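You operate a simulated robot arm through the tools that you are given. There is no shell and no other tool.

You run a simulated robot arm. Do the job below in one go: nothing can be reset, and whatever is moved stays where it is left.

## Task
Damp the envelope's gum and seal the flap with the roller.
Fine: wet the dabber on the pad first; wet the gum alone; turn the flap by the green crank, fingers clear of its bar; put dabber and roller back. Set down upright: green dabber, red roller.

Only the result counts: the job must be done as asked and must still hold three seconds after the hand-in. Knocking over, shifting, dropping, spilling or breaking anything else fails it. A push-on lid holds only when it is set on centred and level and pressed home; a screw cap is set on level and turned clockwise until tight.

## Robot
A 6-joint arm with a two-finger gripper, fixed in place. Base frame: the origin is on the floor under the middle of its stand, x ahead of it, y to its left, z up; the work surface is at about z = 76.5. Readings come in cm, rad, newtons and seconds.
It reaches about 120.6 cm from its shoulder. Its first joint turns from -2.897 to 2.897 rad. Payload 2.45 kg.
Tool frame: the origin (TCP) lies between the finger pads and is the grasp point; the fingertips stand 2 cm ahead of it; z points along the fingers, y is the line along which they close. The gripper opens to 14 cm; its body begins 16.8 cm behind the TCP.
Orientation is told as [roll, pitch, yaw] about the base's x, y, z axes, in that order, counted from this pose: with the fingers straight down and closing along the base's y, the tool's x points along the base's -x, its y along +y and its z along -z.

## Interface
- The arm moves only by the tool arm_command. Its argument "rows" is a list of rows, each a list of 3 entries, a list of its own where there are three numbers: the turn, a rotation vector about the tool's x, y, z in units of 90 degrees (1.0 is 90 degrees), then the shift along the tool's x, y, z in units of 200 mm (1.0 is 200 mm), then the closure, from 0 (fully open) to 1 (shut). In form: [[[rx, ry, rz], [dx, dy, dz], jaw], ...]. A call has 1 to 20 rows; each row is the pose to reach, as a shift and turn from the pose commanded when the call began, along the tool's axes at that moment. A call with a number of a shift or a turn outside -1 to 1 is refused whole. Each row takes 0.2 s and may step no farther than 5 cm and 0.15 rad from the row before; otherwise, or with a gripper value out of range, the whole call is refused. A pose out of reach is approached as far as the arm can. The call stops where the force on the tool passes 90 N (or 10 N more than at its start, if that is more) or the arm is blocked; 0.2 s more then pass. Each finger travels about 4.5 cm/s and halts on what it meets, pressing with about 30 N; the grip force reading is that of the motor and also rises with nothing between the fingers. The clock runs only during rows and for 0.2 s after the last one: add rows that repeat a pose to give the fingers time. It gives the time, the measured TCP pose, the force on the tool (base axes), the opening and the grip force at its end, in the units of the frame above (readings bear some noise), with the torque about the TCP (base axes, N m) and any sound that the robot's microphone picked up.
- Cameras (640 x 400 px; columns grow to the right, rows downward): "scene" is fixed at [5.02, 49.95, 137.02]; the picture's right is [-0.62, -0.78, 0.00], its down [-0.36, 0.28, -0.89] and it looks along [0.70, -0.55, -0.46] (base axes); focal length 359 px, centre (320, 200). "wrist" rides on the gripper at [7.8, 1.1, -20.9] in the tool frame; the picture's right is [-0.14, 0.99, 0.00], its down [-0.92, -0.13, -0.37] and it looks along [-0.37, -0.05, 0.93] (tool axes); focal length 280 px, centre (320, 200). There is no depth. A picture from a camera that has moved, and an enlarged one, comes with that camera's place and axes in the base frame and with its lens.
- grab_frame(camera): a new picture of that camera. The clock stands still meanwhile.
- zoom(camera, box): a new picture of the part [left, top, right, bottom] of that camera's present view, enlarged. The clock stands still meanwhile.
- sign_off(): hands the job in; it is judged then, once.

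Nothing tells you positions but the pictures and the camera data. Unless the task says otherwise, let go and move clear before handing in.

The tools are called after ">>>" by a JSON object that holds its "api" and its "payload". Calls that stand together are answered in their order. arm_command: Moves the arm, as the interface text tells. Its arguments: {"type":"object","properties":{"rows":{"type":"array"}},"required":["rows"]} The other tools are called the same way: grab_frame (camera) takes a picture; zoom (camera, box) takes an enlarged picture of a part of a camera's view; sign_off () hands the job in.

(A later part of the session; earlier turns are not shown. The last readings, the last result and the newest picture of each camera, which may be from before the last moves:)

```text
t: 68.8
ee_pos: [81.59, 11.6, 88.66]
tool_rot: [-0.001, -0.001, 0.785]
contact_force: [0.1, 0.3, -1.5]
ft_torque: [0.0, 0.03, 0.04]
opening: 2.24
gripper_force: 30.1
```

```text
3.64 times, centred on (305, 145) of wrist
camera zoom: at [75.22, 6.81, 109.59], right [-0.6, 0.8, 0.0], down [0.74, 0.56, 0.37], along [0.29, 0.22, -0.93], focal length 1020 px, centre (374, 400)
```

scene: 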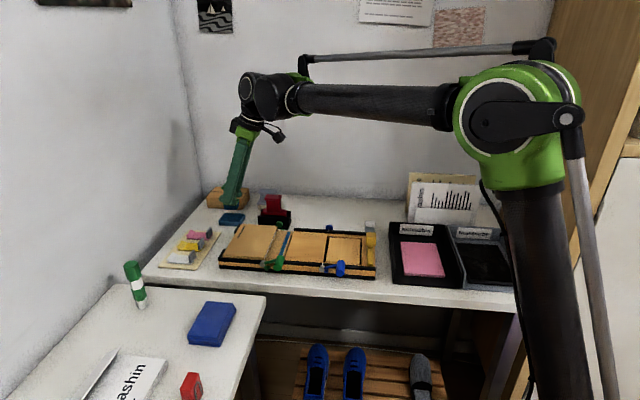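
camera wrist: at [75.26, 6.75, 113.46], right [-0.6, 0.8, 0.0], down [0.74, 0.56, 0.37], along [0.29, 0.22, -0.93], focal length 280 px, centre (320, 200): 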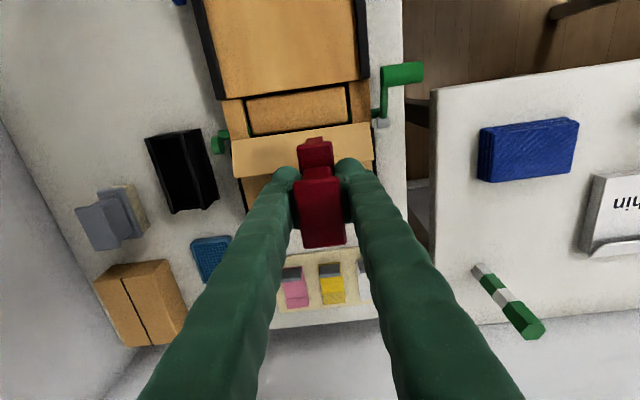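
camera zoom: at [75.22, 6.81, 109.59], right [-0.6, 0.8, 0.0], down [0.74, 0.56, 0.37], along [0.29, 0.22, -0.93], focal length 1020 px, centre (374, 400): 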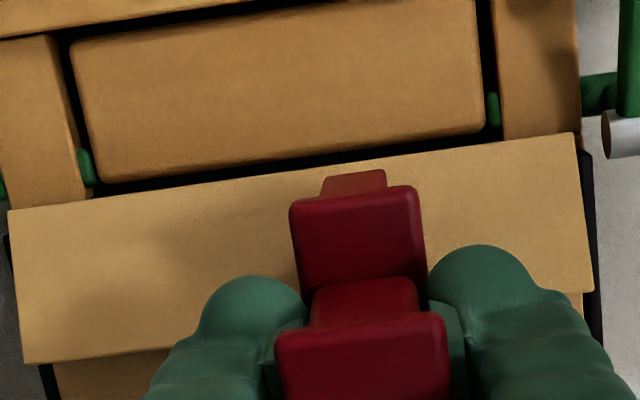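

The roller spans from the fold past the flap's free edge, which covers the gum line. I'll continue down gently until it meets the flap.

>>> {"api": "arm_command", "payload": {"rows": [[[0, 0, 0], [0, 0, 0.04], 1], [[0, 0, 0], [0, 0, 0.075], 1], [[0, 0, 0], [0, 0, 0.075], 1]]}}

>>> {"api": "zoom", "payload": {"camera": "scene", "box": [250, 215, 314, 275]}}

```text
t: 69.6
ee_pos: [81.59, 11.62, 87.1]
tool_rot: [0.001, 0.0, 0.784]
contact_force: [-0.2, -0.4, -0.9]
ft_torque: [-0.04, -0.01, 0.02]
opening: 2.29
gripper_force: 30.4
```

```text
6.67 times, centred on (282, 245) of scene
camera zoom: at [5.02, 49.95, 137.02], right [-0.62, -0.78, 0.0], down [-0.36, 0.28, -0.89], along [0.7, -0.55, -0.46], focal length 2394 px, centre (573, -100)
```

zoom: 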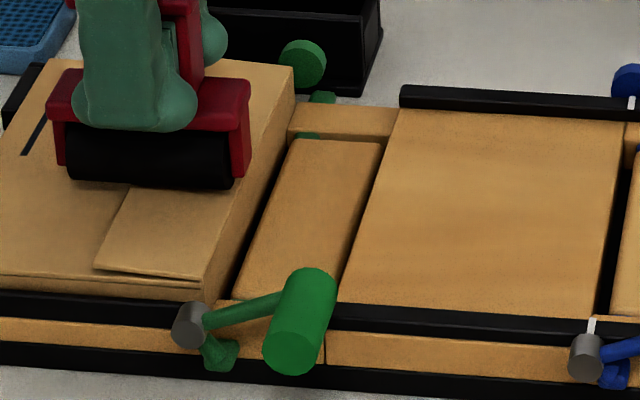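

The flap is almost flat now with hardly any force. I'll press down further in small steps.

>>> {"api": "arm_command", "payload": {"rows": [[[0, 0, 0], [0, 0, 0.012], 1], [[0, 0, 0], [0, 0, 0.02], 1], [[0, 0, 0], [0, 0, 0.02], 1]]}}

```text
t: 70.4
ee_pos: [81.49, 11.63, 86.84]
tool_rot: [0.001, 0.0, 0.783]
contact_force: [0.6, 0.0, 8.3]
ft_torque: [-0.11, 0.05, -0.01]
opening: 2.26
gripper_force: 30.5
```

Contact is about 8 N. I'll press a little more for a firm roll.

>>> {"api": "arm_command", "payload": {"rows": [[[0, 0, 0], [0, 0, 0.008], 1], [[0, 0, 0], [0, 0, 0.008], 1]]}}

>>> {"api": "zoom", "payload": {"camera": "scene", "box": [250, 215, 314, 275]}}

>>> {"api": "zoom", "payload": {"camera": "wrist", "box": [220, 90, 390, 200]}}

```text
t: 71.0
ee_pos: [81.52, 11.52, 86.76]
tool_rot: [-0.001, 0.0, 0.787]
contact_force: [3.4, 0.1, 34.5]
ft_torque: [-0.35, 0.21, -0.01]
opening: 2.28
gripper_force: 29.7
```

```text
6.67 times, centred on (282, 245) of scene
camera zoom: at [5.02, 49.95, 137.02], right [-0.62, -0.78, 0.0], down [-0.36, 0.28, -0.89], along [0.7, -0.55, -0.46], focal length 2394 px, centre (573, -100)
```

zoom: 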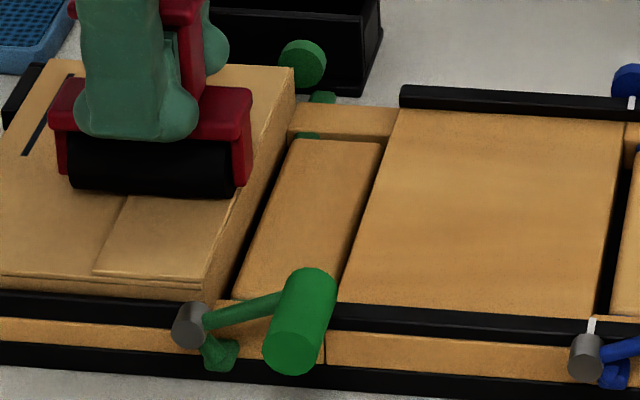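

```text
3.64 times, centred on (305, 145) of wrist
camera zoom: at [75.14, 6.84, 107.6], right [-0.6, 0.8, 0.0], down [0.74, 0.56, 0.37], along [0.29, 0.22, -0.93], focal length 1020 px, centre (374, 400)
```

zoom: 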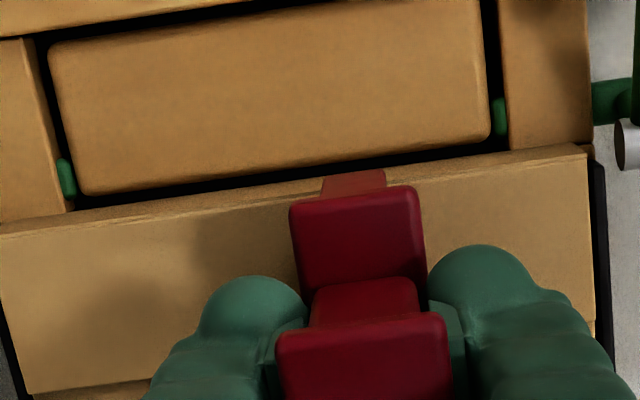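

The flap lies flat under about 35 N with the pressure centred on it. I'll now roll slowly toward the near end.

>>> {"api": "arm_command", "payload": {"rows": [[[0, 0, 0], [0, 0.02, -0.003], 1], [[0, 0, 0], [0, 0.06, -0.004], 1], [[0, 0, 0], [0, 0.1, -0.004], 1], [[0, 0, 0], [0, 0.14, -0.004], 1], [[0, 0, 0], [0, 0.18, -0.004], 1], [[0, 0, 0], [0, 0.215, -0.004], 1], [[0, 0, 0], [0, 0.215, -0.004], 1]]}}

>>> {"api": "zoom", "payload": {"camera": "scene", "box": [250, 215, 314, 275]}}

```text
t: 72.6
ee_pos: [78.4, 14.71, 86.68]
tool_rot: [0.0, -0.001, 0.784]
contact_force: [3.7, -3.7, 27.5]
ft_torque: [-0.56, 0.09, 0.06]
opening: 2.27
gripper_force: 29.7
```

```text
6.67 times, centred on (282, 245) of scene
camera zoom: at [5.02, 49.95, 137.02], right [-0.62, -0.78, 0.0], down [-0.36, 0.28, -0.89], along [0.7, -0.55, -0.46], focal length 2394 px, centre (573, -100)
```

zoom: 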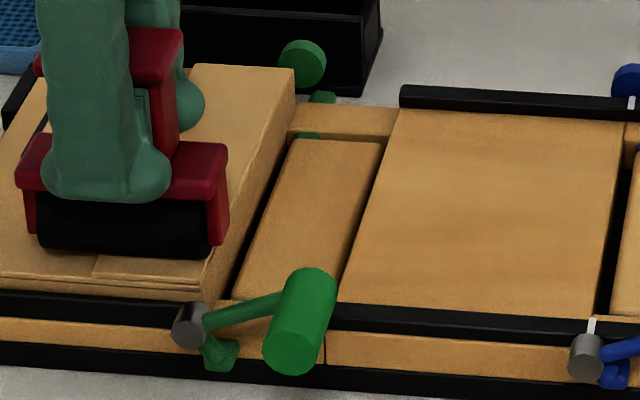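

Force is steady at about 27 N. Now I'll roll along the whole gum to the far end.

>>> {"api": "arm_command", "payload": {"rows": [[[0, 0, 0], [0, -0.02, 0], 1], [[0, 0, 0], [0, -0.06, 0], 1], [[0, 0, 0], [0, -0.1, 0], 1], [[0, 0, 0], [0, -0.14, 0], 1], [[0, 0, 0], [0, -0.18, 0], 1], [[0, 0, 0], [0, -0.22, 0], 1], [[0, 0, 0], [0, -0.26, 0], 1], [[0, 0, 0], [0, -0.3, 0], 1], [[0, 0, 0], [0, -0.34, 0], 1], [[0, 0, 0], [0, -0.34, 0], 1]]}}

>>> {"api": "zoom", "payload": {"camera": "scene", "box": [250, 215, 314, 275]}}

```text
t: 74.8
ee_pos: [83.15, 9.83, 86.69]
tool_rot: [0.0, 0.0, 0.785]
contact_force: [-1.4, 1.5, 16.8]
ft_torque: [-0.06, 0.25, -0.02]
opening: 2.28
gripper_force: 29.8
```

```text
6.67 times, centred on (282, 245) of scene
camera zoom: at [5.02, 49.95, 137.02], right [-0.62, -0.78, 0.0], down [-0.36, 0.28, -0.89], along [0.7, -0.55, -0.46], focal length 2394 px, centre (573, -100)
```

zoom: 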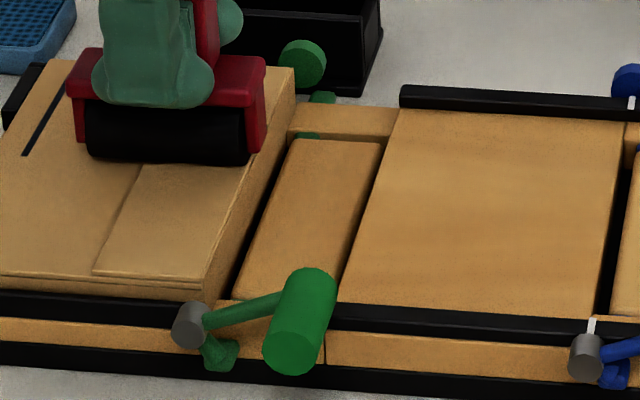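

The flap stays flat behind the roller. I'll continue to the far end with slightly more pressure.

>>> {"api": "arm_command", "payload": {"rows": [[[0, 0, 0], [0, -0.02, 0.003], 1], [[0, 0, 0], [0, -0.06, 0.004], 1], [[0, 0, 0], [0, -0.1, 0.004], 1], [[0, 0, 0], [0, -0.14, 0.004], 1], [[0, 0, 0], [0, -0.18, 0.004], 1], [[0, 0, 0], [0, -0.22, 0.004], 1], [[0, 0, 0], [0, -0.26, 0.004], 1], [[0, 0, 0], [0, -0.3, 0.004], 1], [[0, 0, 0], [0, -0.32, 0.004], 1], [[0, 0, 0], [0, -0.32, 0.004], 1]]}}

>>> {"api": "zoom", "payload": {"camera": "scene", "box": [250, 205, 314, 275]}}

```text
t: 77.0
ee_pos: [87.56, 5.22, 86.57]
tool_rot: [-0.001, -0.001, 0.786]
contact_force: [0.0, 4.1, 20.1]
ft_torque: [0.73, -0.39, 0.05]
opening: 2.29
gripper_force: 30.4
```

```text
5.71 times, centred on (282, 240) of scene
camera zoom: at [5.02, 49.95, 137.02], right [-0.62, -0.78, 0.0], down [-0.36, 0.28, -0.89], along [0.7, -0.55, -0.46], focal length 2052 px, centre (537, -29)
```

zoom: 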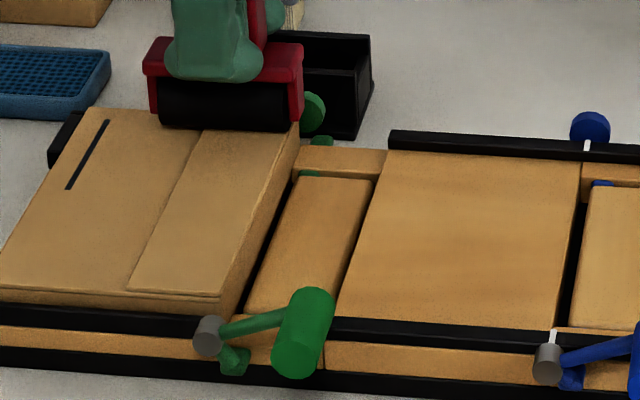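

The flap looks flat over its whole length, but the pressure has shifted toward the roller's outer end here. I'll zoom in to check the roller's attitude.

>>> {"api": "zoom", "payload": {"camera": "scene", "box": [258, 200, 308, 240]}}

>>> {"api": "zoom", "payload": {"camera": "wrist", "box": [200, 90, 440, 250]}}

```text
10.00 times, centred on (283, 220) of scene
camera zoom: at [5.02, 49.95, 137.02], right [-0.62, -0.78, 0.0], down [-0.36, 0.28, -0.89], along [0.7, -0.55, -0.46], focal length 3591 px, centre (690, 0)
```

zoom: 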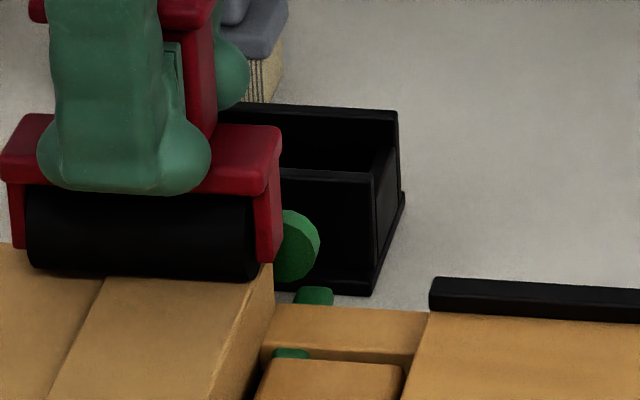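

```text
2.50 times, centred on (320, 170) of wrist
camera zoom: at [81.38, 0.45, 107.57], right [-0.6, 0.8, 0.0], down [0.74, 0.56, 0.37], along [0.3, 0.22, -0.93], focal length 701 px, centre (320, 275)
```

zoom: 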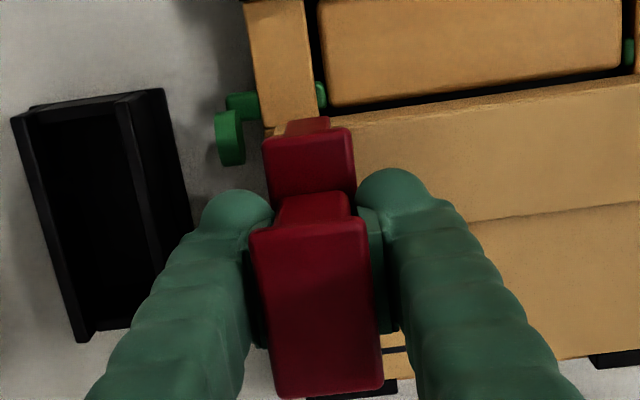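

The roller has reached the flap's far end. I'll roll back along the gum once more under similar pressure.

>>> {"api": "arm_command", "payload": {"rows": [[[0, 0, 0], [0, 0.03, 0], 1], [[0, 0, 0], [0, 0.07, 0], 1], [[0, 0, 0], [0, 0.11, 0], 1], [[0, 0, 0], [0, 0.15, 0], 1], [[0, 0, 0], [0, 0.19, 0], 1], [[0, 0, 0], [0, 0.23, 0], 1], [[0, 0, 0], [0, 0.27, 0], 1], [[0, 0, 0], [0, 0.31, 0], 1], [[0, 0, 0], [0, 0.31, 0], 1]]}}

>>> {"api": "zoom", "payload": {"camera": "scene", "box": [250, 205, 314, 275]}}

```text
t: 79.0
ee_pos: [83.39, 9.67, 86.69]
tool_rot: [-0.001, 0.002, 0.784]
contact_force: [3.5, -3.5, 25.3]
ft_torque: [-0.47, 0.02, 0.03]
opening: 2.26
gripper_force: 29.8
```

```text
5.71 times, centred on (282, 240) of scene
camera zoom: at [5.02, 49.95, 137.02], right [-0.62, -0.78, 0.0], down [-0.36, 0.28, -0.89], along [0.7, -0.55, -0.46], focal length 2052 px, centre (537, -29)
```

zoom: 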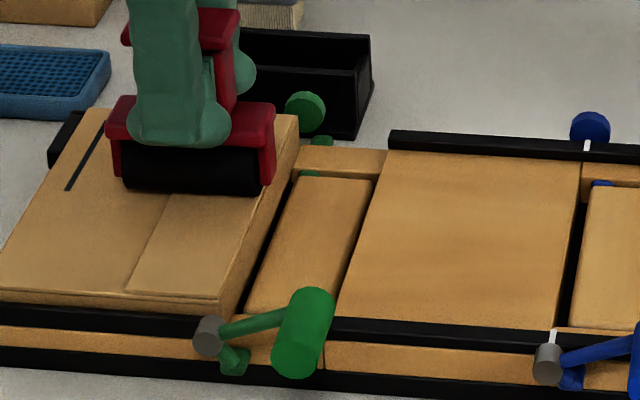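

Steady at 25 N, and both sides of the flap are flat. I'll finish the return roll to the near end.

>>> {"api": "arm_command", "payload": {"rows": [[[0, 0, 0], [0, 0.03, 0], 1], [[0, 0, 0], [0, 0.07, 0], 1], [[0, 0, 0], [0, 0.11, 0], 1], [[0, 0, 0], [0, 0.15, 0], 1], [[0, 0, 0], [0, 0.19, 0], 1], [[0, 0, 0], [0, 0.23, 0], 1], [[0, 0, 0], [0, 0.27, 0], 1], [[0, 0, 0], [0, 0.31, 0], 1], [[0, 0, 0], [0, 0.34, 0], 1], [[0, 0, 0], [0, 0.34, 0], 1]]}}

>>> {"api": "zoom", "payload": {"camera": "scene", "box": [250, 205, 314, 275]}}

```text
t: 81.2
ee_pos: [78.49, 14.3, 86.77]
tool_rot: [-0.002, -0.001, 0.784]
contact_force: [3.9, -3.3, 24.5]
ft_torque: [0.28, -0.78, -0.11]
opening: 2.26
gripper_force: 29.8
```

```text
5.71 times, centred on (282, 240) of scene
camera zoom: at [5.02, 49.95, 137.02], right [-0.62, -0.78, 0.0], down [-0.36, 0.28, -0.89], along [0.7, -0.55, -0.46], focal length 2052 px, centre (537, -29)
```

zoom: 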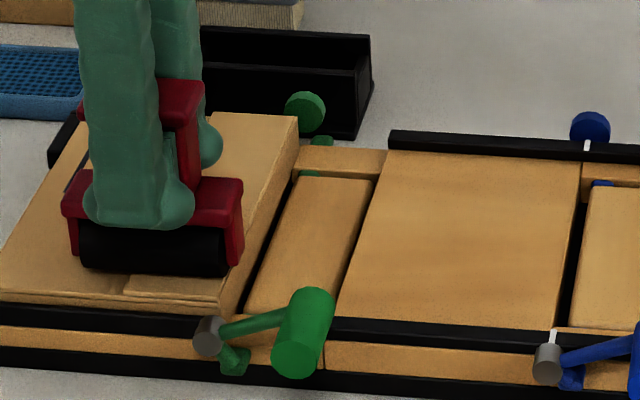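

Rolled both ways. I'll lift off and check that the flap stays shut.

>>> {"api": "arm_command", "payload": {"rows": [[[0, 0, 0], [0, 0, -0.03], 1], [[0, 0, 0], [0, 0, -0.1], 1], [[0, 0, 0], [0, 0, -0.2], 1], [[0, 0, 0], [0, 0, -0.35], 1], [[0, 0, 0], [0, 0, -0.35], 1]]}}

>>> {"api": "zoom", "payload": {"camera": "scene", "box": [240, 205, 314, 275]}}

>>> {"api": "zoom", "payload": {"camera": "wrist", "box": [160, 60, 440, 240]}}

```text
t: 82.4
ee_pos: [78.62, 14.6, 93.47]
tool_rot: [0.001, 0.0, 0.787]
contact_force: [0.3, 0.5, -2.3]
ft_torque: [-0.03, -0.03, 0.0]
opening: 2.28
gripper_force: 30.3
```

```text
5.71 times, centred on (277, 240) of scene
camera zoom: at [5.02, 49.95, 137.02], right [-0.62, -0.78, 0.0], down [-0.36, 0.28, -0.89], along [0.7, -0.55, -0.46], focal length 2052 px, centre (566, -29)
```

zoom: 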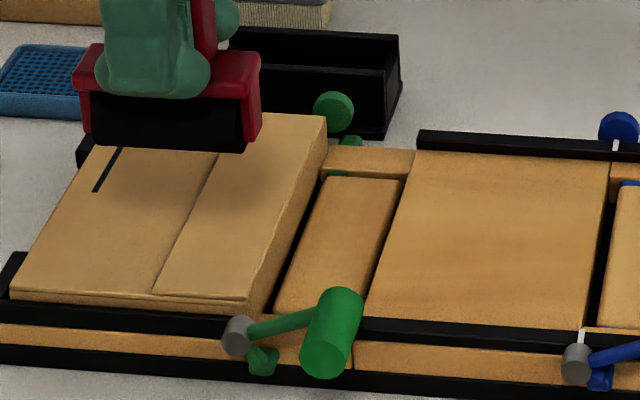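

```text
2.22 times, centred on (300, 150) of wrist
camera zoom: at [72.27, 9.7, 114.33], right [-0.6, 0.8, 0.0], down [0.74, 0.56, 0.37], along [0.29, 0.22, -0.93], focal length 623 px, centre (364, 311)
```

zoom: 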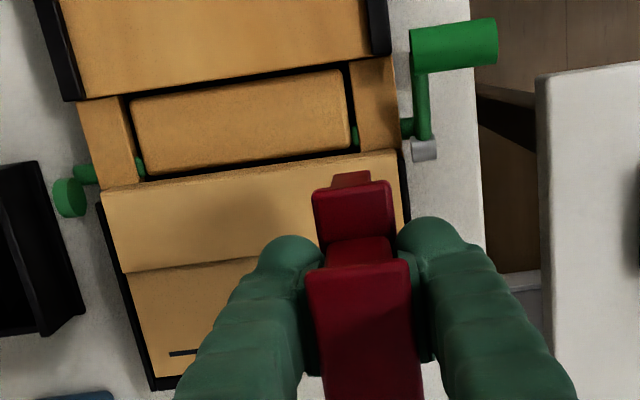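

The flap stays flat and sealed. Now I'll carry the roller back above its cradle.

>>> {"api": "arm_command", "payload": {"rows": [[[0, 0, 0], [0, -0.15, 0], 1], [[0, 0, 0], [0, -0.3, 0], 1], [[0, 0, 0], [0, -0.45, 0], 1], [[0, 0, 0], [0.006, -0.6, 0], 1], [[0, 0, 0], [0.012, -0.75, 0], 1], [[0, 0, 0], [0.0185, -0.9, 0], 1], [[0, 0, 0], [0.0185, -0.9, 0], 1]]}}

>>> {"api": "arm_command", "payload": {"rows": [[[0, 0, 0], [0, -0.1, 0], 1], [[0, 0, 0], [0, -0.205, 0], 1], [[0, 0, 0], [0, -0.205, 0], 1], [[0, 0, 0], [0, -0.205, 0], 1]]}}

>>> {"api": "grab_frame", "payload": {"camera": "wrist"}}

>>> {"api": "zoom", "payload": {"camera": "scene", "box": [240, 150, 320, 235]}}

```text
t: 84.0
ee_pos: [91.09, 1.39, 93.7]
tool_rot: [-0.001, -0.001, 0.785]
contact_force: [0.4, -0.3, -0.2]
ft_torque: [0.01, -0.02, 0.02]
opening: 2.28
gripper_force: 30.3
```

```text
t: 85.0
ee_pos: [94.11, -1.31, 93.68]
tool_rot: [0.001, 0.0, 0.786]
contact_force: [-0.3, 0.2, -0.8]
ft_torque: [0.01, -0.03, 0.0]
opening: 2.29
gripper_force: 30.1
```

```text
taken
camera wrist: at [87.8, -6.11, 114.57], right [-0.6, 0.8, 0.0], down [0.74, 0.56, 0.37], along [0.29, 0.22, -0.93], focal length 280 px, centre (320, 200)
```

wrist: 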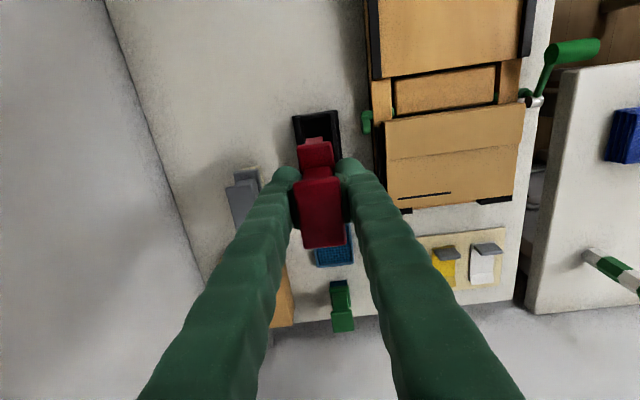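

```text
4.71 times, centred on (280, 192) of scene
camera zoom: at [5.02, 49.95, 137.02], right [-0.62, -0.78, 0.0], down [-0.36, 0.28, -0.89], along [0.7, -0.55, -0.46], focal length 1690 px, centre (508, 235)
```

zoom: 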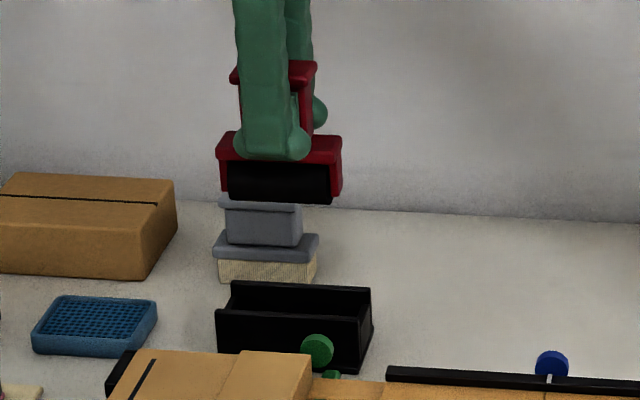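

The roller is above the cradle. The opening is close-fitting, so I'll zoom in to fine-tune before lowering.

>>> {"api": "zoom", "payload": {"camera": "wrist", "box": [270, 90, 370, 190]}}

>>> {"api": "zoom", "payload": {"camera": "scene", "box": [260, 165, 310, 225]}}

```text
4.00 times, centred on (320, 140) of wrist
camera zoom: at [87.8, -6.11, 114.57], right [-0.6, 0.8, 0.0], down [0.74, 0.56, 0.37], along [0.29, 0.22, -0.93], focal length 1122 px, centre (320, 440)
```

zoom: 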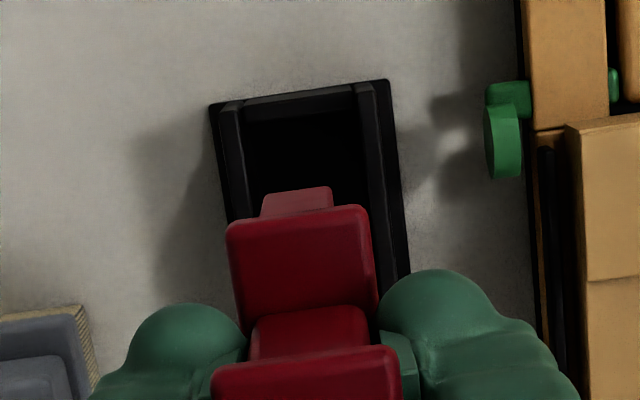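

```text
6.67 times, centred on (285, 195) of scene
camera zoom: at [5.02, 49.95, 137.02], right [-0.62, -0.78, 0.0], down [-0.36, 0.28, -0.89], along [0.7, -0.55, -0.46], focal length 2394 px, centre (553, 233)
```

zoom: 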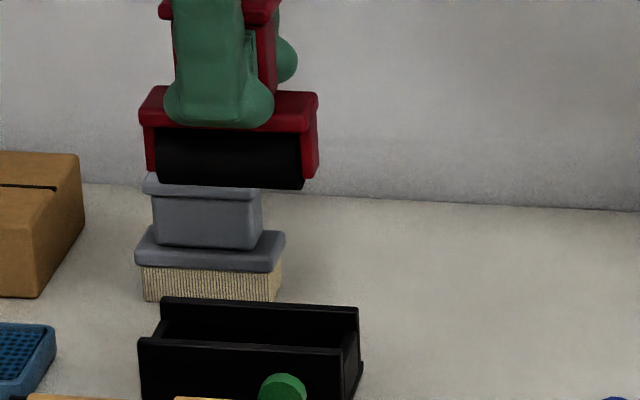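

The roller sits about 2 mm too far toward the pad side. I'll correct that and lower most of the way.

>>> {"api": "arm_command", "payload": {"rows": [[[0, 0, 0], [0.0125, 0, 0], 1], [[0, 0, 0], [0.0125, 0, 0.12], 1], [[0, 0, 0], [0.0125, 0, 0.24], 1], [[0, 0, 0], [0.0125, 0, 0.34], 1], [[0, 0, 0], [0.0125, 0, 0.4], 1], [[0, 0, 0], [0.0125, 0, 0.4], 1]]}}

>>> {"api": "zoom", "payload": {"camera": "wrist", "box": [260, 90, 380, 250]}}

>>> {"api": "zoom", "payload": {"camera": "scene", "box": [254, 185, 304, 230]}}

```text
t: 86.4
ee_pos: [93.76, -1.64, 85.59]
tool_rot: [-0.001, 0.001, 0.786]
contact_force: [-0.2, 0.0, -1.5]
ft_torque: [-0.01, 0.0, -0.02]
opening: 2.3
gripper_force: 30.1
```

```text
2.50 times, centred on (320, 170) of wrist
camera zoom: at [87.54, -6.35, 106.5], right [-0.6, 0.8, 0.0], down [0.74, 0.56, 0.37], along [0.29, 0.22, -0.93], focal length 701 px, centre (320, 275)
```

zoom: 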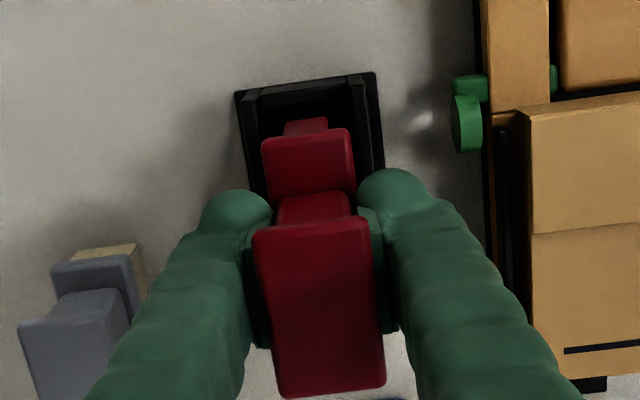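

```text
8.89 times, centred on (279, 208) of scene
camera zoom: at [5.02, 49.95, 137.02], right [-0.62, -0.78, 0.0], down [-0.36, 0.28, -0.89], along [0.7, -0.55, -0.46], focal length 3192 px, centre (684, 133)
```

zoom: 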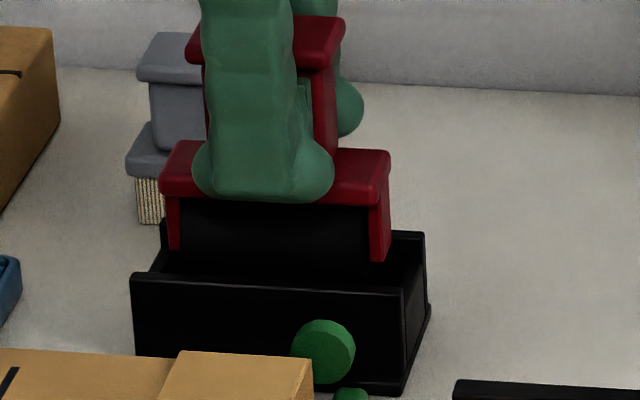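

Alignment matches the original position. I'll lower the rest gently.

>>> {"api": "arm_command", "payload": {"rows": [[[0, 0, 0], [0, 0, 0.05], 1], [[0, 0, 0], [0, 0, 0.09], 1], [[0, 0, 0], [0, 0, 0.12], 1], [[0, 0, 0], [0, 0, 0.135], 1], [[0, 0, 0], [0, 0, 0.135], 1]]}}

>>> {"api": "zoom", "payload": {"camera": "scene", "box": [254, 185, 304, 230]}}

```text
t: 87.6
ee_pos: [93.66, -1.56, 83.0]
tool_rot: [0.0, 0.0, 0.786]
contact_force: [-0.3, -0.4, -1.4]
ft_torque: [-0.01, 0.02, 0.02]
opening: 2.3
gripper_force: 30.5
```

```text
8.89 times, centred on (279, 208) of scene
camera zoom: at [5.02, 49.95, 137.02], right [-0.62, -0.78, 0.0], down [-0.36, 0.28, -0.89], along [0.7, -0.55, -0.46], focal length 3192 px, centre (684, 133)
```

zoom: 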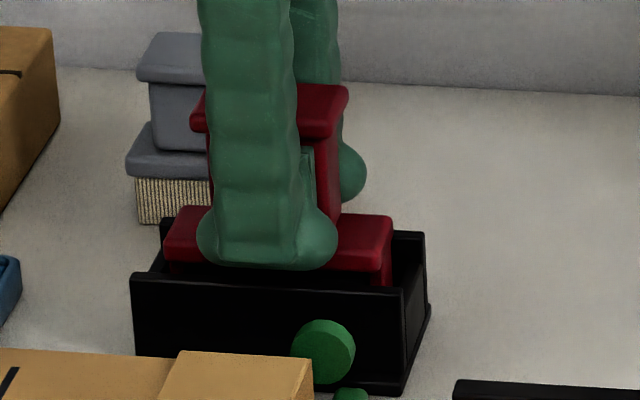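

It is nearly seated. I'll do the last millimetres until contact.

>>> {"api": "arm_command", "payload": {"rows": [[[0, 0, 0], [0, 0, 0.007], 1], [[0, 0, 0], [0, 0, 0.012], 1], [[0, 0, 0], [0, 0, 0.012], 1]]}}

```text
t: 88.4
ee_pos: [93.65, -1.59, 82.7]
tool_rot: [0.0, 0.002, 0.787]
contact_force: [2.3, 1.7, 12.7]
ft_torque: [0.45, -0.52, -0.02]
opening: 2.31
gripper_force: 30.2
```

Contact is felt at one end of the roller. I'll compare it with the original picture before opening.

>>> {"api": "zoom", "payload": {"camera": "scene", "box": [254, 185, 304, 230]}}

>>> {"api": "zoom", "payload": {"camera": "wrist", "box": [250, 120, 390, 260]}}

```text
8.89 times, centred on (279, 208) of scene
camera zoom: at [5.02, 49.95, 137.02], right [-0.62, -0.78, 0.0], down [-0.36, 0.28, -0.89], along [0.7, -0.55, -0.46], focal length 3192 px, centre (684, 133)
```

zoom: 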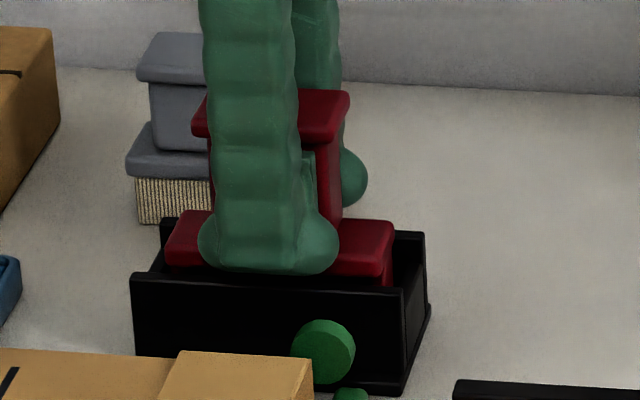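

```text
2.86 times, centred on (320, 190) of wrist
camera zoom: at [87.47, -6.33, 103.62], right [-0.6, 0.8, 0.0], down [0.74, 0.56, 0.37], along [0.29, 0.22, -0.93], focal length 801 px, centre (320, 229)
```

zoom: 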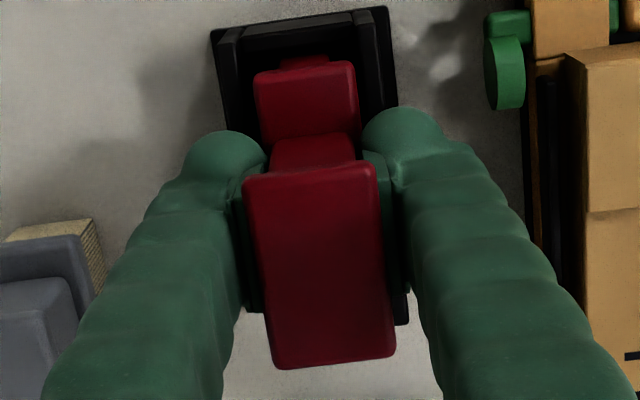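

The roller is back at its original position and height, within about 1 mm. I'll open gently.

>>> {"api": "arm_command", "payload": {"rows": [[[0, 0, 0], [0, 0, -0.004], 0.82], [[0, 0, 0], [0, 0, -0.004], 0.7], [[0, 0, 0], [0, 0, -0.004], 0.607], [[0, 0, 0], [0, 0, -0.004], 0.607], [[0, 0, 0], [0, 0, -0.004], 0.607]]}}

>>> {"api": "zoom", "payload": {"camera": "scene", "box": [254, 185, 304, 230]}}

>>> {"api": "zoom", "payload": {"camera": "wrist", "box": [250, 120, 390, 260]}}

```text
t: 89.6
ee_pos: [93.72, -1.59, 82.88]
tool_rot: [-0.001, 0.0, 0.787]
contact_force: [0.6, -0.5, 0.2]
ft_torque: [0.04, -0.02, -0.01]
opening: 5.5
gripper_force: 0.0
```

```text
8.89 times, centred on (279, 208) of scene
camera zoom: at [5.02, 49.95, 137.02], right [-0.62, -0.78, 0.0], down [-0.36, 0.28, -0.89], along [0.7, -0.55, -0.46], focal length 3192 px, centre (684, 133)
```

zoom: 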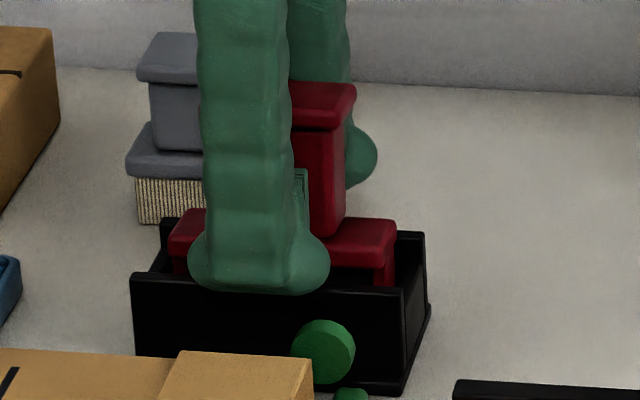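

```text
2.86 times, centred on (320, 190) of wrist
camera zoom: at [87.49, -6.38, 103.62], right [-0.6, 0.8, 0.0], down [0.74, 0.56, 0.37], along [0.29, 0.22, -0.93], focal length 801 px, centre (320, 229)
```

zoom: 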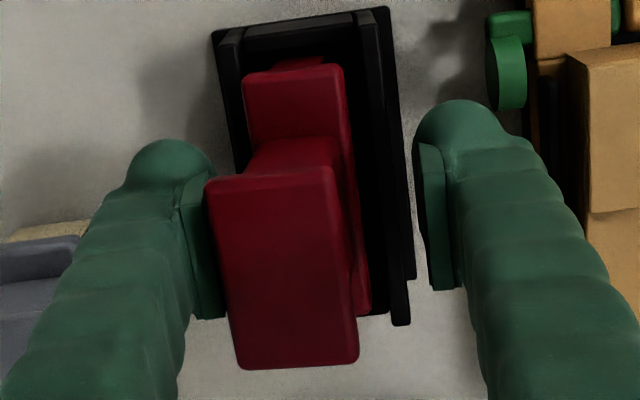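

After release the roller leaned slightly toward the far side, so it isn't sitting properly. I'll look closely before re-gripping.

>>> {"api": "zoom", "payload": {"camera": "scene", "box": [258, 195, 298, 225]}}

>>> {"api": "zoom", "payload": {"camera": "wrist", "box": [280, 120, 350, 180]}}

>>> {"api": "zoom", "payload": {"camera": "wrist", "box": [280, 180, 370, 270]}}

```text
13.33 times, centred on (278, 210) of scene
camera zoom: at [5.02, 49.95, 137.02], right [-0.62, -0.78, 0.0], down [-0.36, 0.28, -0.89], along [0.7, -0.55, -0.46], focal length 4788 px, centre (880, 67)
```

zoom: 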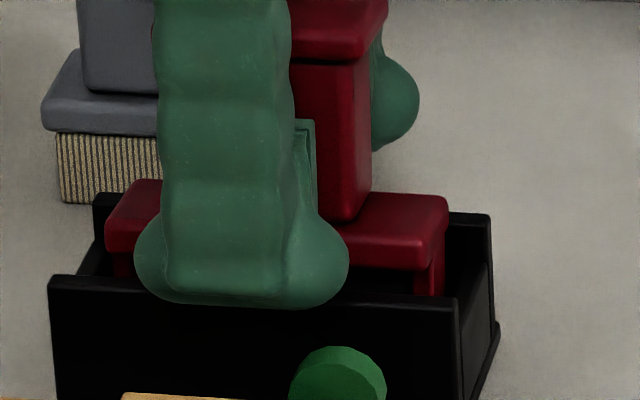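

```text
6.67 times, centred on (315, 150) of wrist
camera zoom: at [87.49, -6.38, 103.62], right [-0.6, 0.8, 0.0], down [0.74, 0.56, 0.37], along [0.29, 0.22, -0.93], focal length 1869 px, centre (353, 533)
```

zoom: 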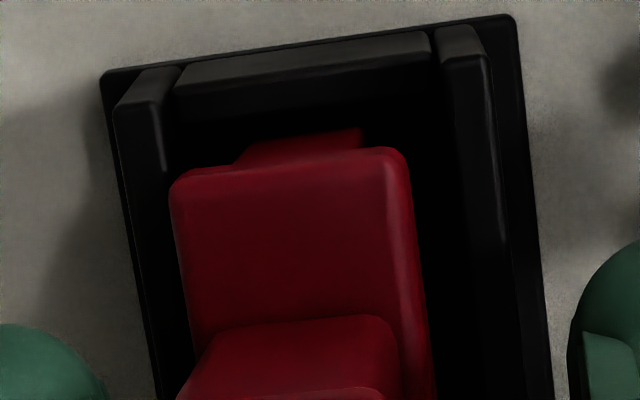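

```text
4.44 times, centred on (325, 225) of wrist
camera zoom: at [87.49, -6.38, 103.62], right [-0.6, 0.8, 0.0], down [0.74, 0.56, 0.37], along [0.29, 0.22, -0.93], focal length 1246 px, centre (298, 89)
```

zoom: 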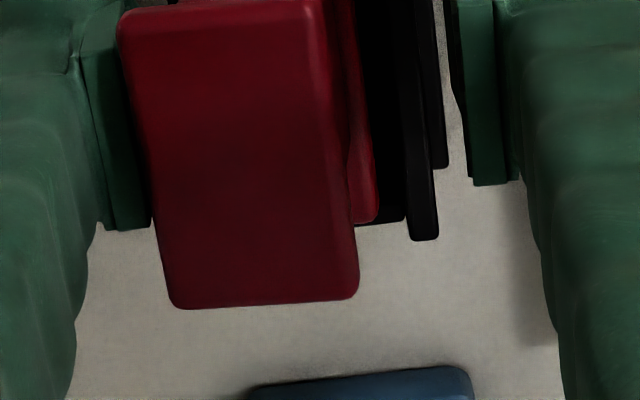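

The roller tipped a few degrees toward the far wall and may be leaning on my far finger. I'll close again, which will bring it upright, and then check how it sits.

>>> {"api": "arm_command", "payload": {"rows": [[[0, 0, 0], [0, 0, 0], 0.7], [[0, 0, 0], [0, 0, 0], 0.8], [[0, 0, 0], [0, 0, 0], 1], [[0, 0, 0], [0, 0, 0], 1], [[0, 0, 0], [0, 0, 0], 1]]}}

>>> {"api": "zoom", "payload": {"camera": "scene", "box": [254, 185, 304, 230]}}

>>> {"api": "zoom", "payload": {"camera": "wrist", "box": [250, 120, 390, 260]}}

```text
t: 90.8
ee_pos: [93.73, -1.63, 82.82]
tool_rot: [-0.001, -0.001, 0.784]
contact_force: [-0.4, 0.7, 0.6]
ft_torque: [0.01, 0.02, 0.0]
opening: 2.29
gripper_force: 29.9
```

```text
8.89 times, centred on (279, 208) of scene
camera zoom: at [5.02, 49.95, 137.02], right [-0.62, -0.78, 0.0], down [-0.36, 0.28, -0.89], along [0.7, -0.55, -0.46], focal length 3192 px, centre (684, 133)
```

zoom: 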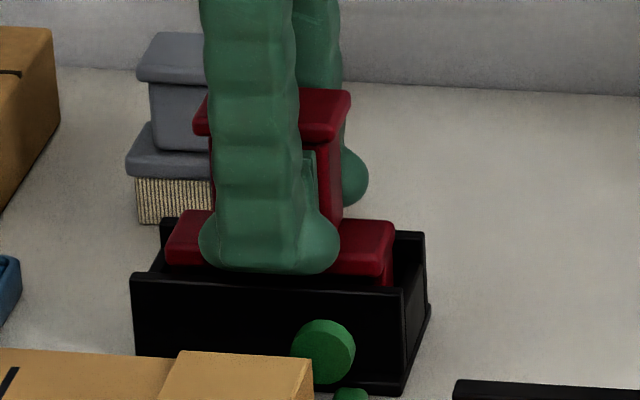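

```text
2.86 times, centred on (320, 190) of wrist
camera zoom: at [87.49, -6.37, 103.62], right [-0.6, 0.8, 0.0], down [0.74, 0.56, 0.37], along [0.29, 0.22, -0.93], focal length 801 px, centre (320, 229)
```

zoom: 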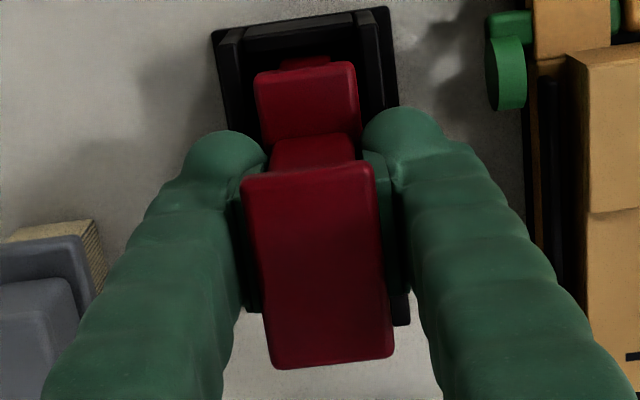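

It is upright again in my grip and within about 1 mm of its original place. To see what should support it, I'll lift it out and look into the empty cradle.

>>> {"api": "arm_command", "payload": {"rows": [[[0, 0, 0], [0, 0, -0.05], 1], [[0, 0, 0], [0, 0, -0.2], 1], [[0, 0, 0], [0, 0, -0.4], 1], [[0, 0, 0], [-0.2, 0, -0.45], 1], [[0, 0, 0], [-0.4, 0, -0.45], 1], [[0, 0, 0], [-0.5, 0, -0.45], 1], [[0, 0, 0], [-0.5, 0, -0.45], 1]]}}

>>> {"api": "grab_frame", "payload": {"camera": "wrist"}}

>>> {"api": "zoom", "payload": {"camera": "wrist", "box": [250, 30, 370, 150]}}

>>> {"api": "zoom", "payload": {"camera": "scene", "box": [254, 190, 304, 230]}}

```text
t: 92.4
ee_pos: [100.85, 5.54, 91.75]
tool_rot: [0.001, -0.001, 0.786]
contact_force: [-0.8, -0.2, -1.4]
ft_torque: [0.03, 0.0, 0.03]
opening: 2.28
gripper_force: 29.7
```

```text
taken
camera wrist: at [94.61, 0.88, 112.65], right [-0.6, 0.8, 0.0], down [0.74, 0.56, 0.37], along [0.29, 0.22, -0.93], focal length 280 px, centre (320, 200)
```

wrist: 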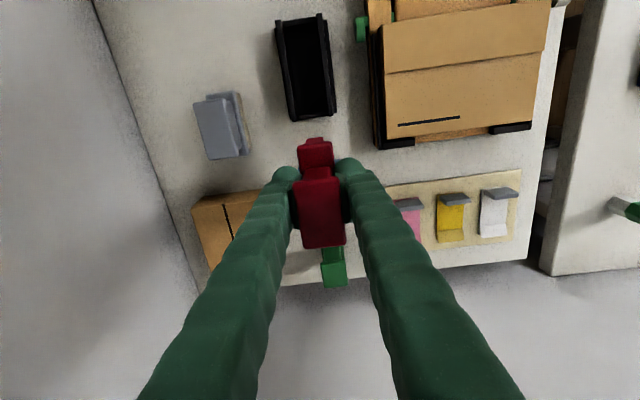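

```text
3.33 times, centred on (310, 90) of wrist
camera zoom: at [94.61, 0.88, 112.65], right [-0.6, 0.8, 0.0], down [0.74, 0.56, 0.37], along [0.29, 0.22, -0.93], focal length 935 px, centre (353, 567)
```

zoom: 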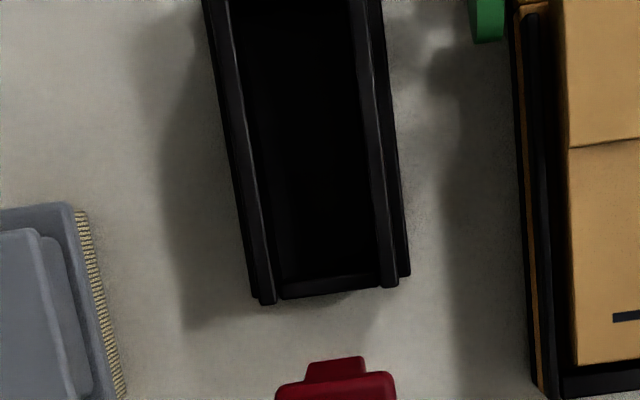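

```text
10.00 times, centred on (279, 210) of scene
camera zoom: at [5.02, 49.95, 137.02], right [-0.62, -0.78, 0.0], down [-0.36, 0.28, -0.89], along [0.7, -0.55, -0.46], focal length 3591 px, centre (730, 100)
```

zoom: 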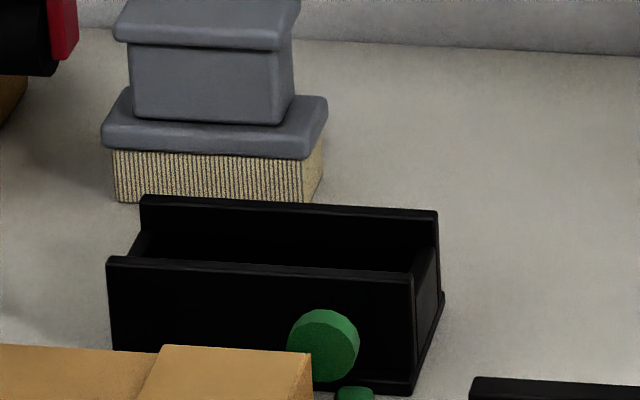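

The cradle is a plain open box, so the roller must be set down very evenly. It had also tilted about 1° in my grip. I'll go back over the cradle and level it by pressing before releasing very gently.

>>> {"api": "arm_command", "payload": {"rows": [[[0, 0, 0], [0.2, 0, 0], 1], [[0, 0, 0], [0.4, 0, 0], 1], [[0, 0, 0], [0.495, 0, 0], 1], [[0, 0, 0], [0.495, 0, 0.0], 1], [[0, 0, 0], [0.495, 0, 0.15], 1], [[0, 0, 0], [0.495, 0, 0.3], 1], [[0, 0, 0], [0.495, 0, 0.4], 1], [[0, 0, 0], [0.495, 0, 0.4], 1]]}}

>>> {"api": "zoom", "payload": {"camera": "scene", "box": [254, 185, 304, 230]}}

>>> {"api": "zoom", "payload": {"camera": "wrist", "box": [270, 110, 370, 210]}}

```text
t: 94.2
ee_pos: [93.83, -1.53, 83.85]
tool_rot: [0.001, 0.0, 0.786]
contact_force: [0.6, -0.1, -1.1]
ft_torque: [-0.02, 0.02, 0.02]
opening: 2.27
gripper_force: 29.6
```

```text
8.89 times, centred on (279, 208) of scene
camera zoom: at [5.02, 49.95, 137.02], right [-0.62, -0.78, 0.0], down [-0.36, 0.28, -0.89], along [0.7, -0.55, -0.46], focal length 3192 px, centre (684, 133)
```

zoom: 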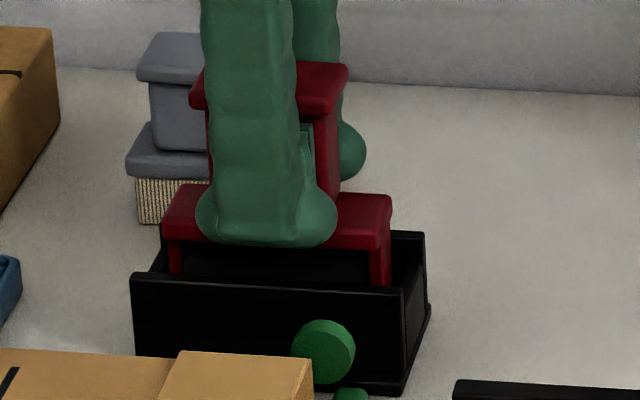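

```text
4.00 times, centred on (320, 160) of wrist
camera zoom: at [87.57, -6.37, 104.68], right [-0.6, 0.8, 0.0], down [0.74, 0.56, 0.37], along [0.29, 0.22, -0.93], focal length 1122 px, centre (320, 360)
```

zoom: 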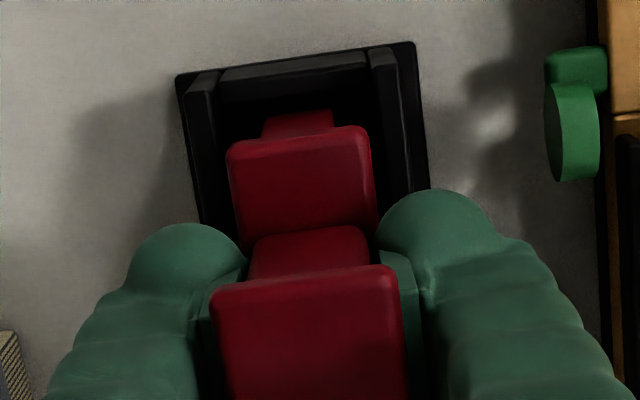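

It is about 1 cm above its seat. I'll lower it in small steps and watch the force and torque.

>>> {"api": "arm_command", "payload": {"rows": [[[0, 0, 0], [0, 0, 0.025], 1], [[0, 0, 0], [0, 0, 0.045], 1], [[0, 0, 0], [0, 0, 0.052], 1], [[0, 0, 0], [0, 0, 0.052], 1]]}}

```text
t: 95.2
ee_pos: [93.8, -1.51, 82.77]
tool_rot: [0.0, 0.001, 0.785]
contact_force: [0.7, 1.1, 4.8]
ft_torque: [0.0, -0.08, -0.01]
opening: 2.29
gripper_force: 29.9
```

Light, nearly centred contact. I'll press a bit more to get a clearer torque reading and settle it level.

>>> {"api": "arm_command", "payload": {"rows": [[[0, 0, 0], [0, 0, 0.005], 1], [[0, 0, 0], [0, 0, 0.008], 1], [[0, 0, 0], [0, 0, 0.008], 1]]}}

```text
t: 96.0
ee_pos: [93.83, -1.48, 82.86]
tool_rot: [-0.001, 0.0, 0.786]
contact_force: [2.9, 0.4, 31.2]
ft_torque: [-0.08, -0.07, -0.04]
opening: 2.27
gripper_force: 29.8
```

Pressure is now centred and symmetric, so the roller is level on its seat. I'll ease off the load and open very slowly.

>>> {"api": "arm_command", "payload": {"rows": [[[0, 0, 0], [0, 0, -0.005], 1], [[0, 0, 0], [0, 0, -0.009], 1], [[0, 0, 0], [0, 0, -0.009], 1]]}}

```text
t: 96.8
ee_pos: [93.77, -1.57, 82.81]
tool_rot: [0.0, 0.001, 0.785]
contact_force: [-3.2, -0.5, 7.9]
ft_torque: [0.03, 0.14, 0.0]
opening: 2.31
gripper_force: 29.9
```

I'll ease a little more and then open in tiny steps.

>>> {"api": "arm_command", "payload": {"rows": [[[0, 0, 0], [0, 0, -0.002], 1], [[0, 0, 0], [0, 0, -0.002], 1], [[0, 0, 0], [0, 0, -0.002], 0.836], [[0, 0, 0], [0, 0, -0.002], 0.833], [[0, 0, 0], [0, 0, -0.002], 0.83], [[0, 0, 0], [0, 0, -0.002], 0.827], [[0, 0, 0], [0, 0, -0.002], 0.824], [[0, 0, 0], [0, 0, -0.002], 0.821], [[0, 0, 0], [0, 0, -0.002], 0.818], [[0, 0, 0], [0, 0, -0.002], 0.815]]}}

>>> {"api": "zoom", "payload": {"camera": "wrist", "box": [250, 120, 390, 260]}}

>>> {"api": "zoom", "payload": {"camera": "scene", "box": [254, 185, 304, 230]}}

```text
t: 99.0
ee_pos: [93.83, -1.51, 82.78]
tool_rot: [-0.001, 0.0, 0.785]
contact_force: [-0.2, 0.7, 0.1]
ft_torque: [-0.03, -0.01, 0.04]
opening: 2.57
gripper_force: 0.1
```

```text
2.86 times, centred on (320, 190) of wrist
camera zoom: at [87.6, -6.33, 103.64], right [-0.6, 0.8, 0.0], down [0.74, 0.56, 0.37], along [0.29, 0.22, -0.93], focal length 801 px, centre (320, 229)
```

zoom: 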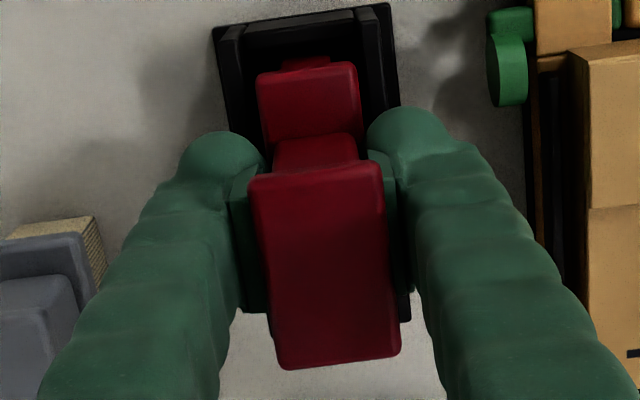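

```text
8.89 times, centred on (279, 208) of scene
camera zoom: at [5.02, 49.95, 137.02], right [-0.62, -0.78, 0.0], down [-0.36, 0.28, -0.89], along [0.7, -0.55, -0.46], focal length 3192 px, centre (684, 133)
```

zoom: 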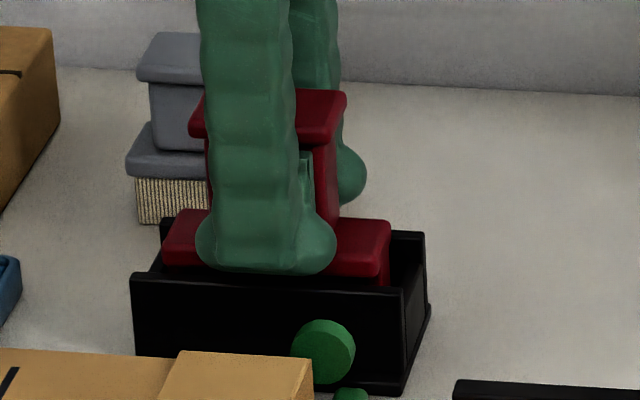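

It is standing between the barely open fingers. I'll open a little further and see whether it stays.

>>> {"api": "arm_command", "payload": {"rows": [[[0, 0, 0], [0, 0, 0], 0.81], [[0, 0, 0], [0, 0, 0], 0.805], [[0, 0, 0], [0, 0, 0], 0.8], [[0, 0, 0], [0, 0, 0], 0.795], [[0, 0, 0], [0, 0, 0], 0.79], [[0, 0, 0], [0, 0, 0], 0.785], [[0, 0, 0], [0, 0, 0], 0.78]]}}

>>> {"api": "zoom", "payload": {"camera": "wrist", "box": [250, 120, 390, 260]}}

>>> {"api": "zoom", "payload": {"camera": "scene", "box": [254, 185, 304, 230]}}

```text
t: 100.6
ee_pos: [93.87, -1.54, 82.75]
tool_rot: [0.0, 0.0, 0.787]
contact_force: [0.1, 0.0, 0.1]
ft_torque: [0.01, -0.02, 0.03]
opening: 3.09
gripper_force: 0.1
```

```text
2.86 times, centred on (320, 190) of wrist
camera zoom: at [87.6, -6.33, 103.64], right [-0.6, 0.8, 0.0], down [0.74, 0.56, 0.37], along [0.29, 0.22, -0.93], focal length 801 px, centre (320, 229)
```

zoom: 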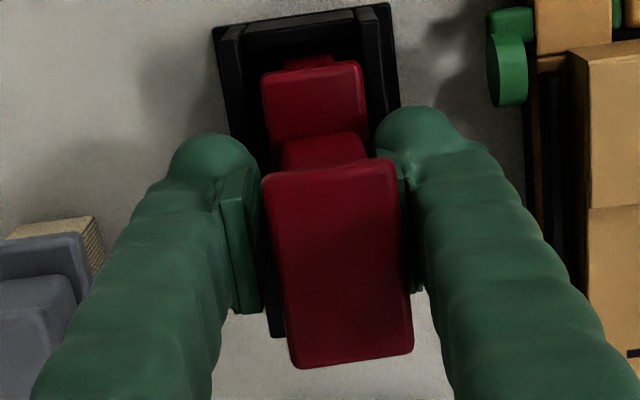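

```text
8.89 times, centred on (279, 208) of scene
camera zoom: at [5.02, 49.95, 137.02], right [-0.62, -0.78, 0.0], down [-0.36, 0.28, -0.89], along [0.7, -0.55, -0.46], focal length 3192 px, centre (684, 133)
```

zoom: 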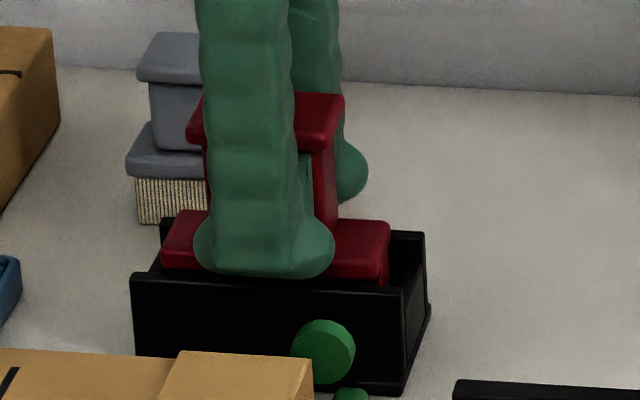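

It leans toward whichever finger is nearer, so I need to see how it was originally supported. I'll take exactly the same zoom as at the start to compare.

>>> {"api": "zoom", "payload": {"camera": "scene", "box": [250, 185, 314, 225]}}

>>> {"api": "zoom", "payload": {"camera": "wrist", "box": [290, 120, 340, 170]}}

```text
10.00 times, centred on (282, 205) of scene
camera zoom: at [5.02, 49.95, 137.02], right [-0.62, -0.78, 0.0], down [-0.36, 0.28, -0.89], along [0.7, -0.55, -0.46], focal length 3591 px, centre (700, 150)
```

zoom: 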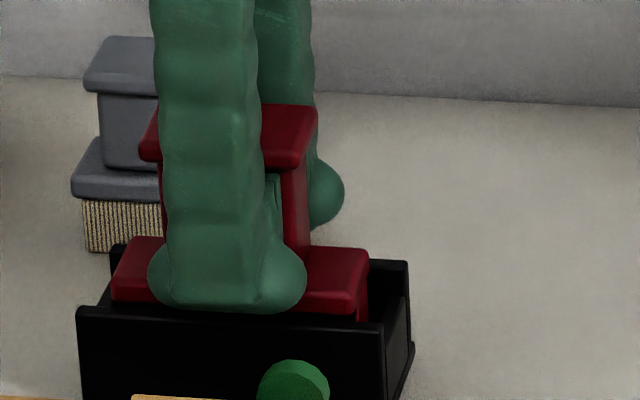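

```text
8.00 times, centred on (315, 145) of wrist
camera zoom: at [87.6, -6.33, 103.64], right [-0.6, 0.8, 0.0], down [0.74, 0.56, 0.37], along [0.29, 0.22, -0.93], focal length 2243 px, centre (360, 640)
```

zoom: 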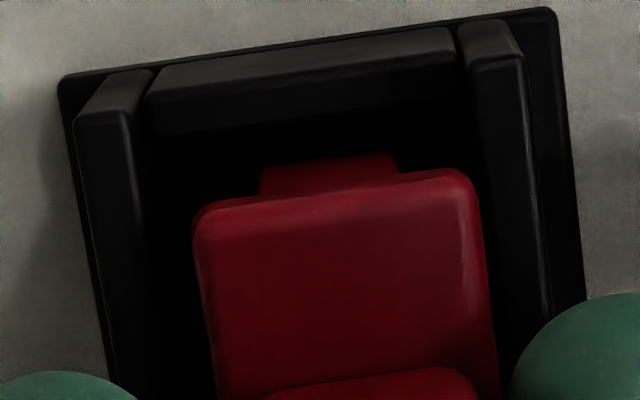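

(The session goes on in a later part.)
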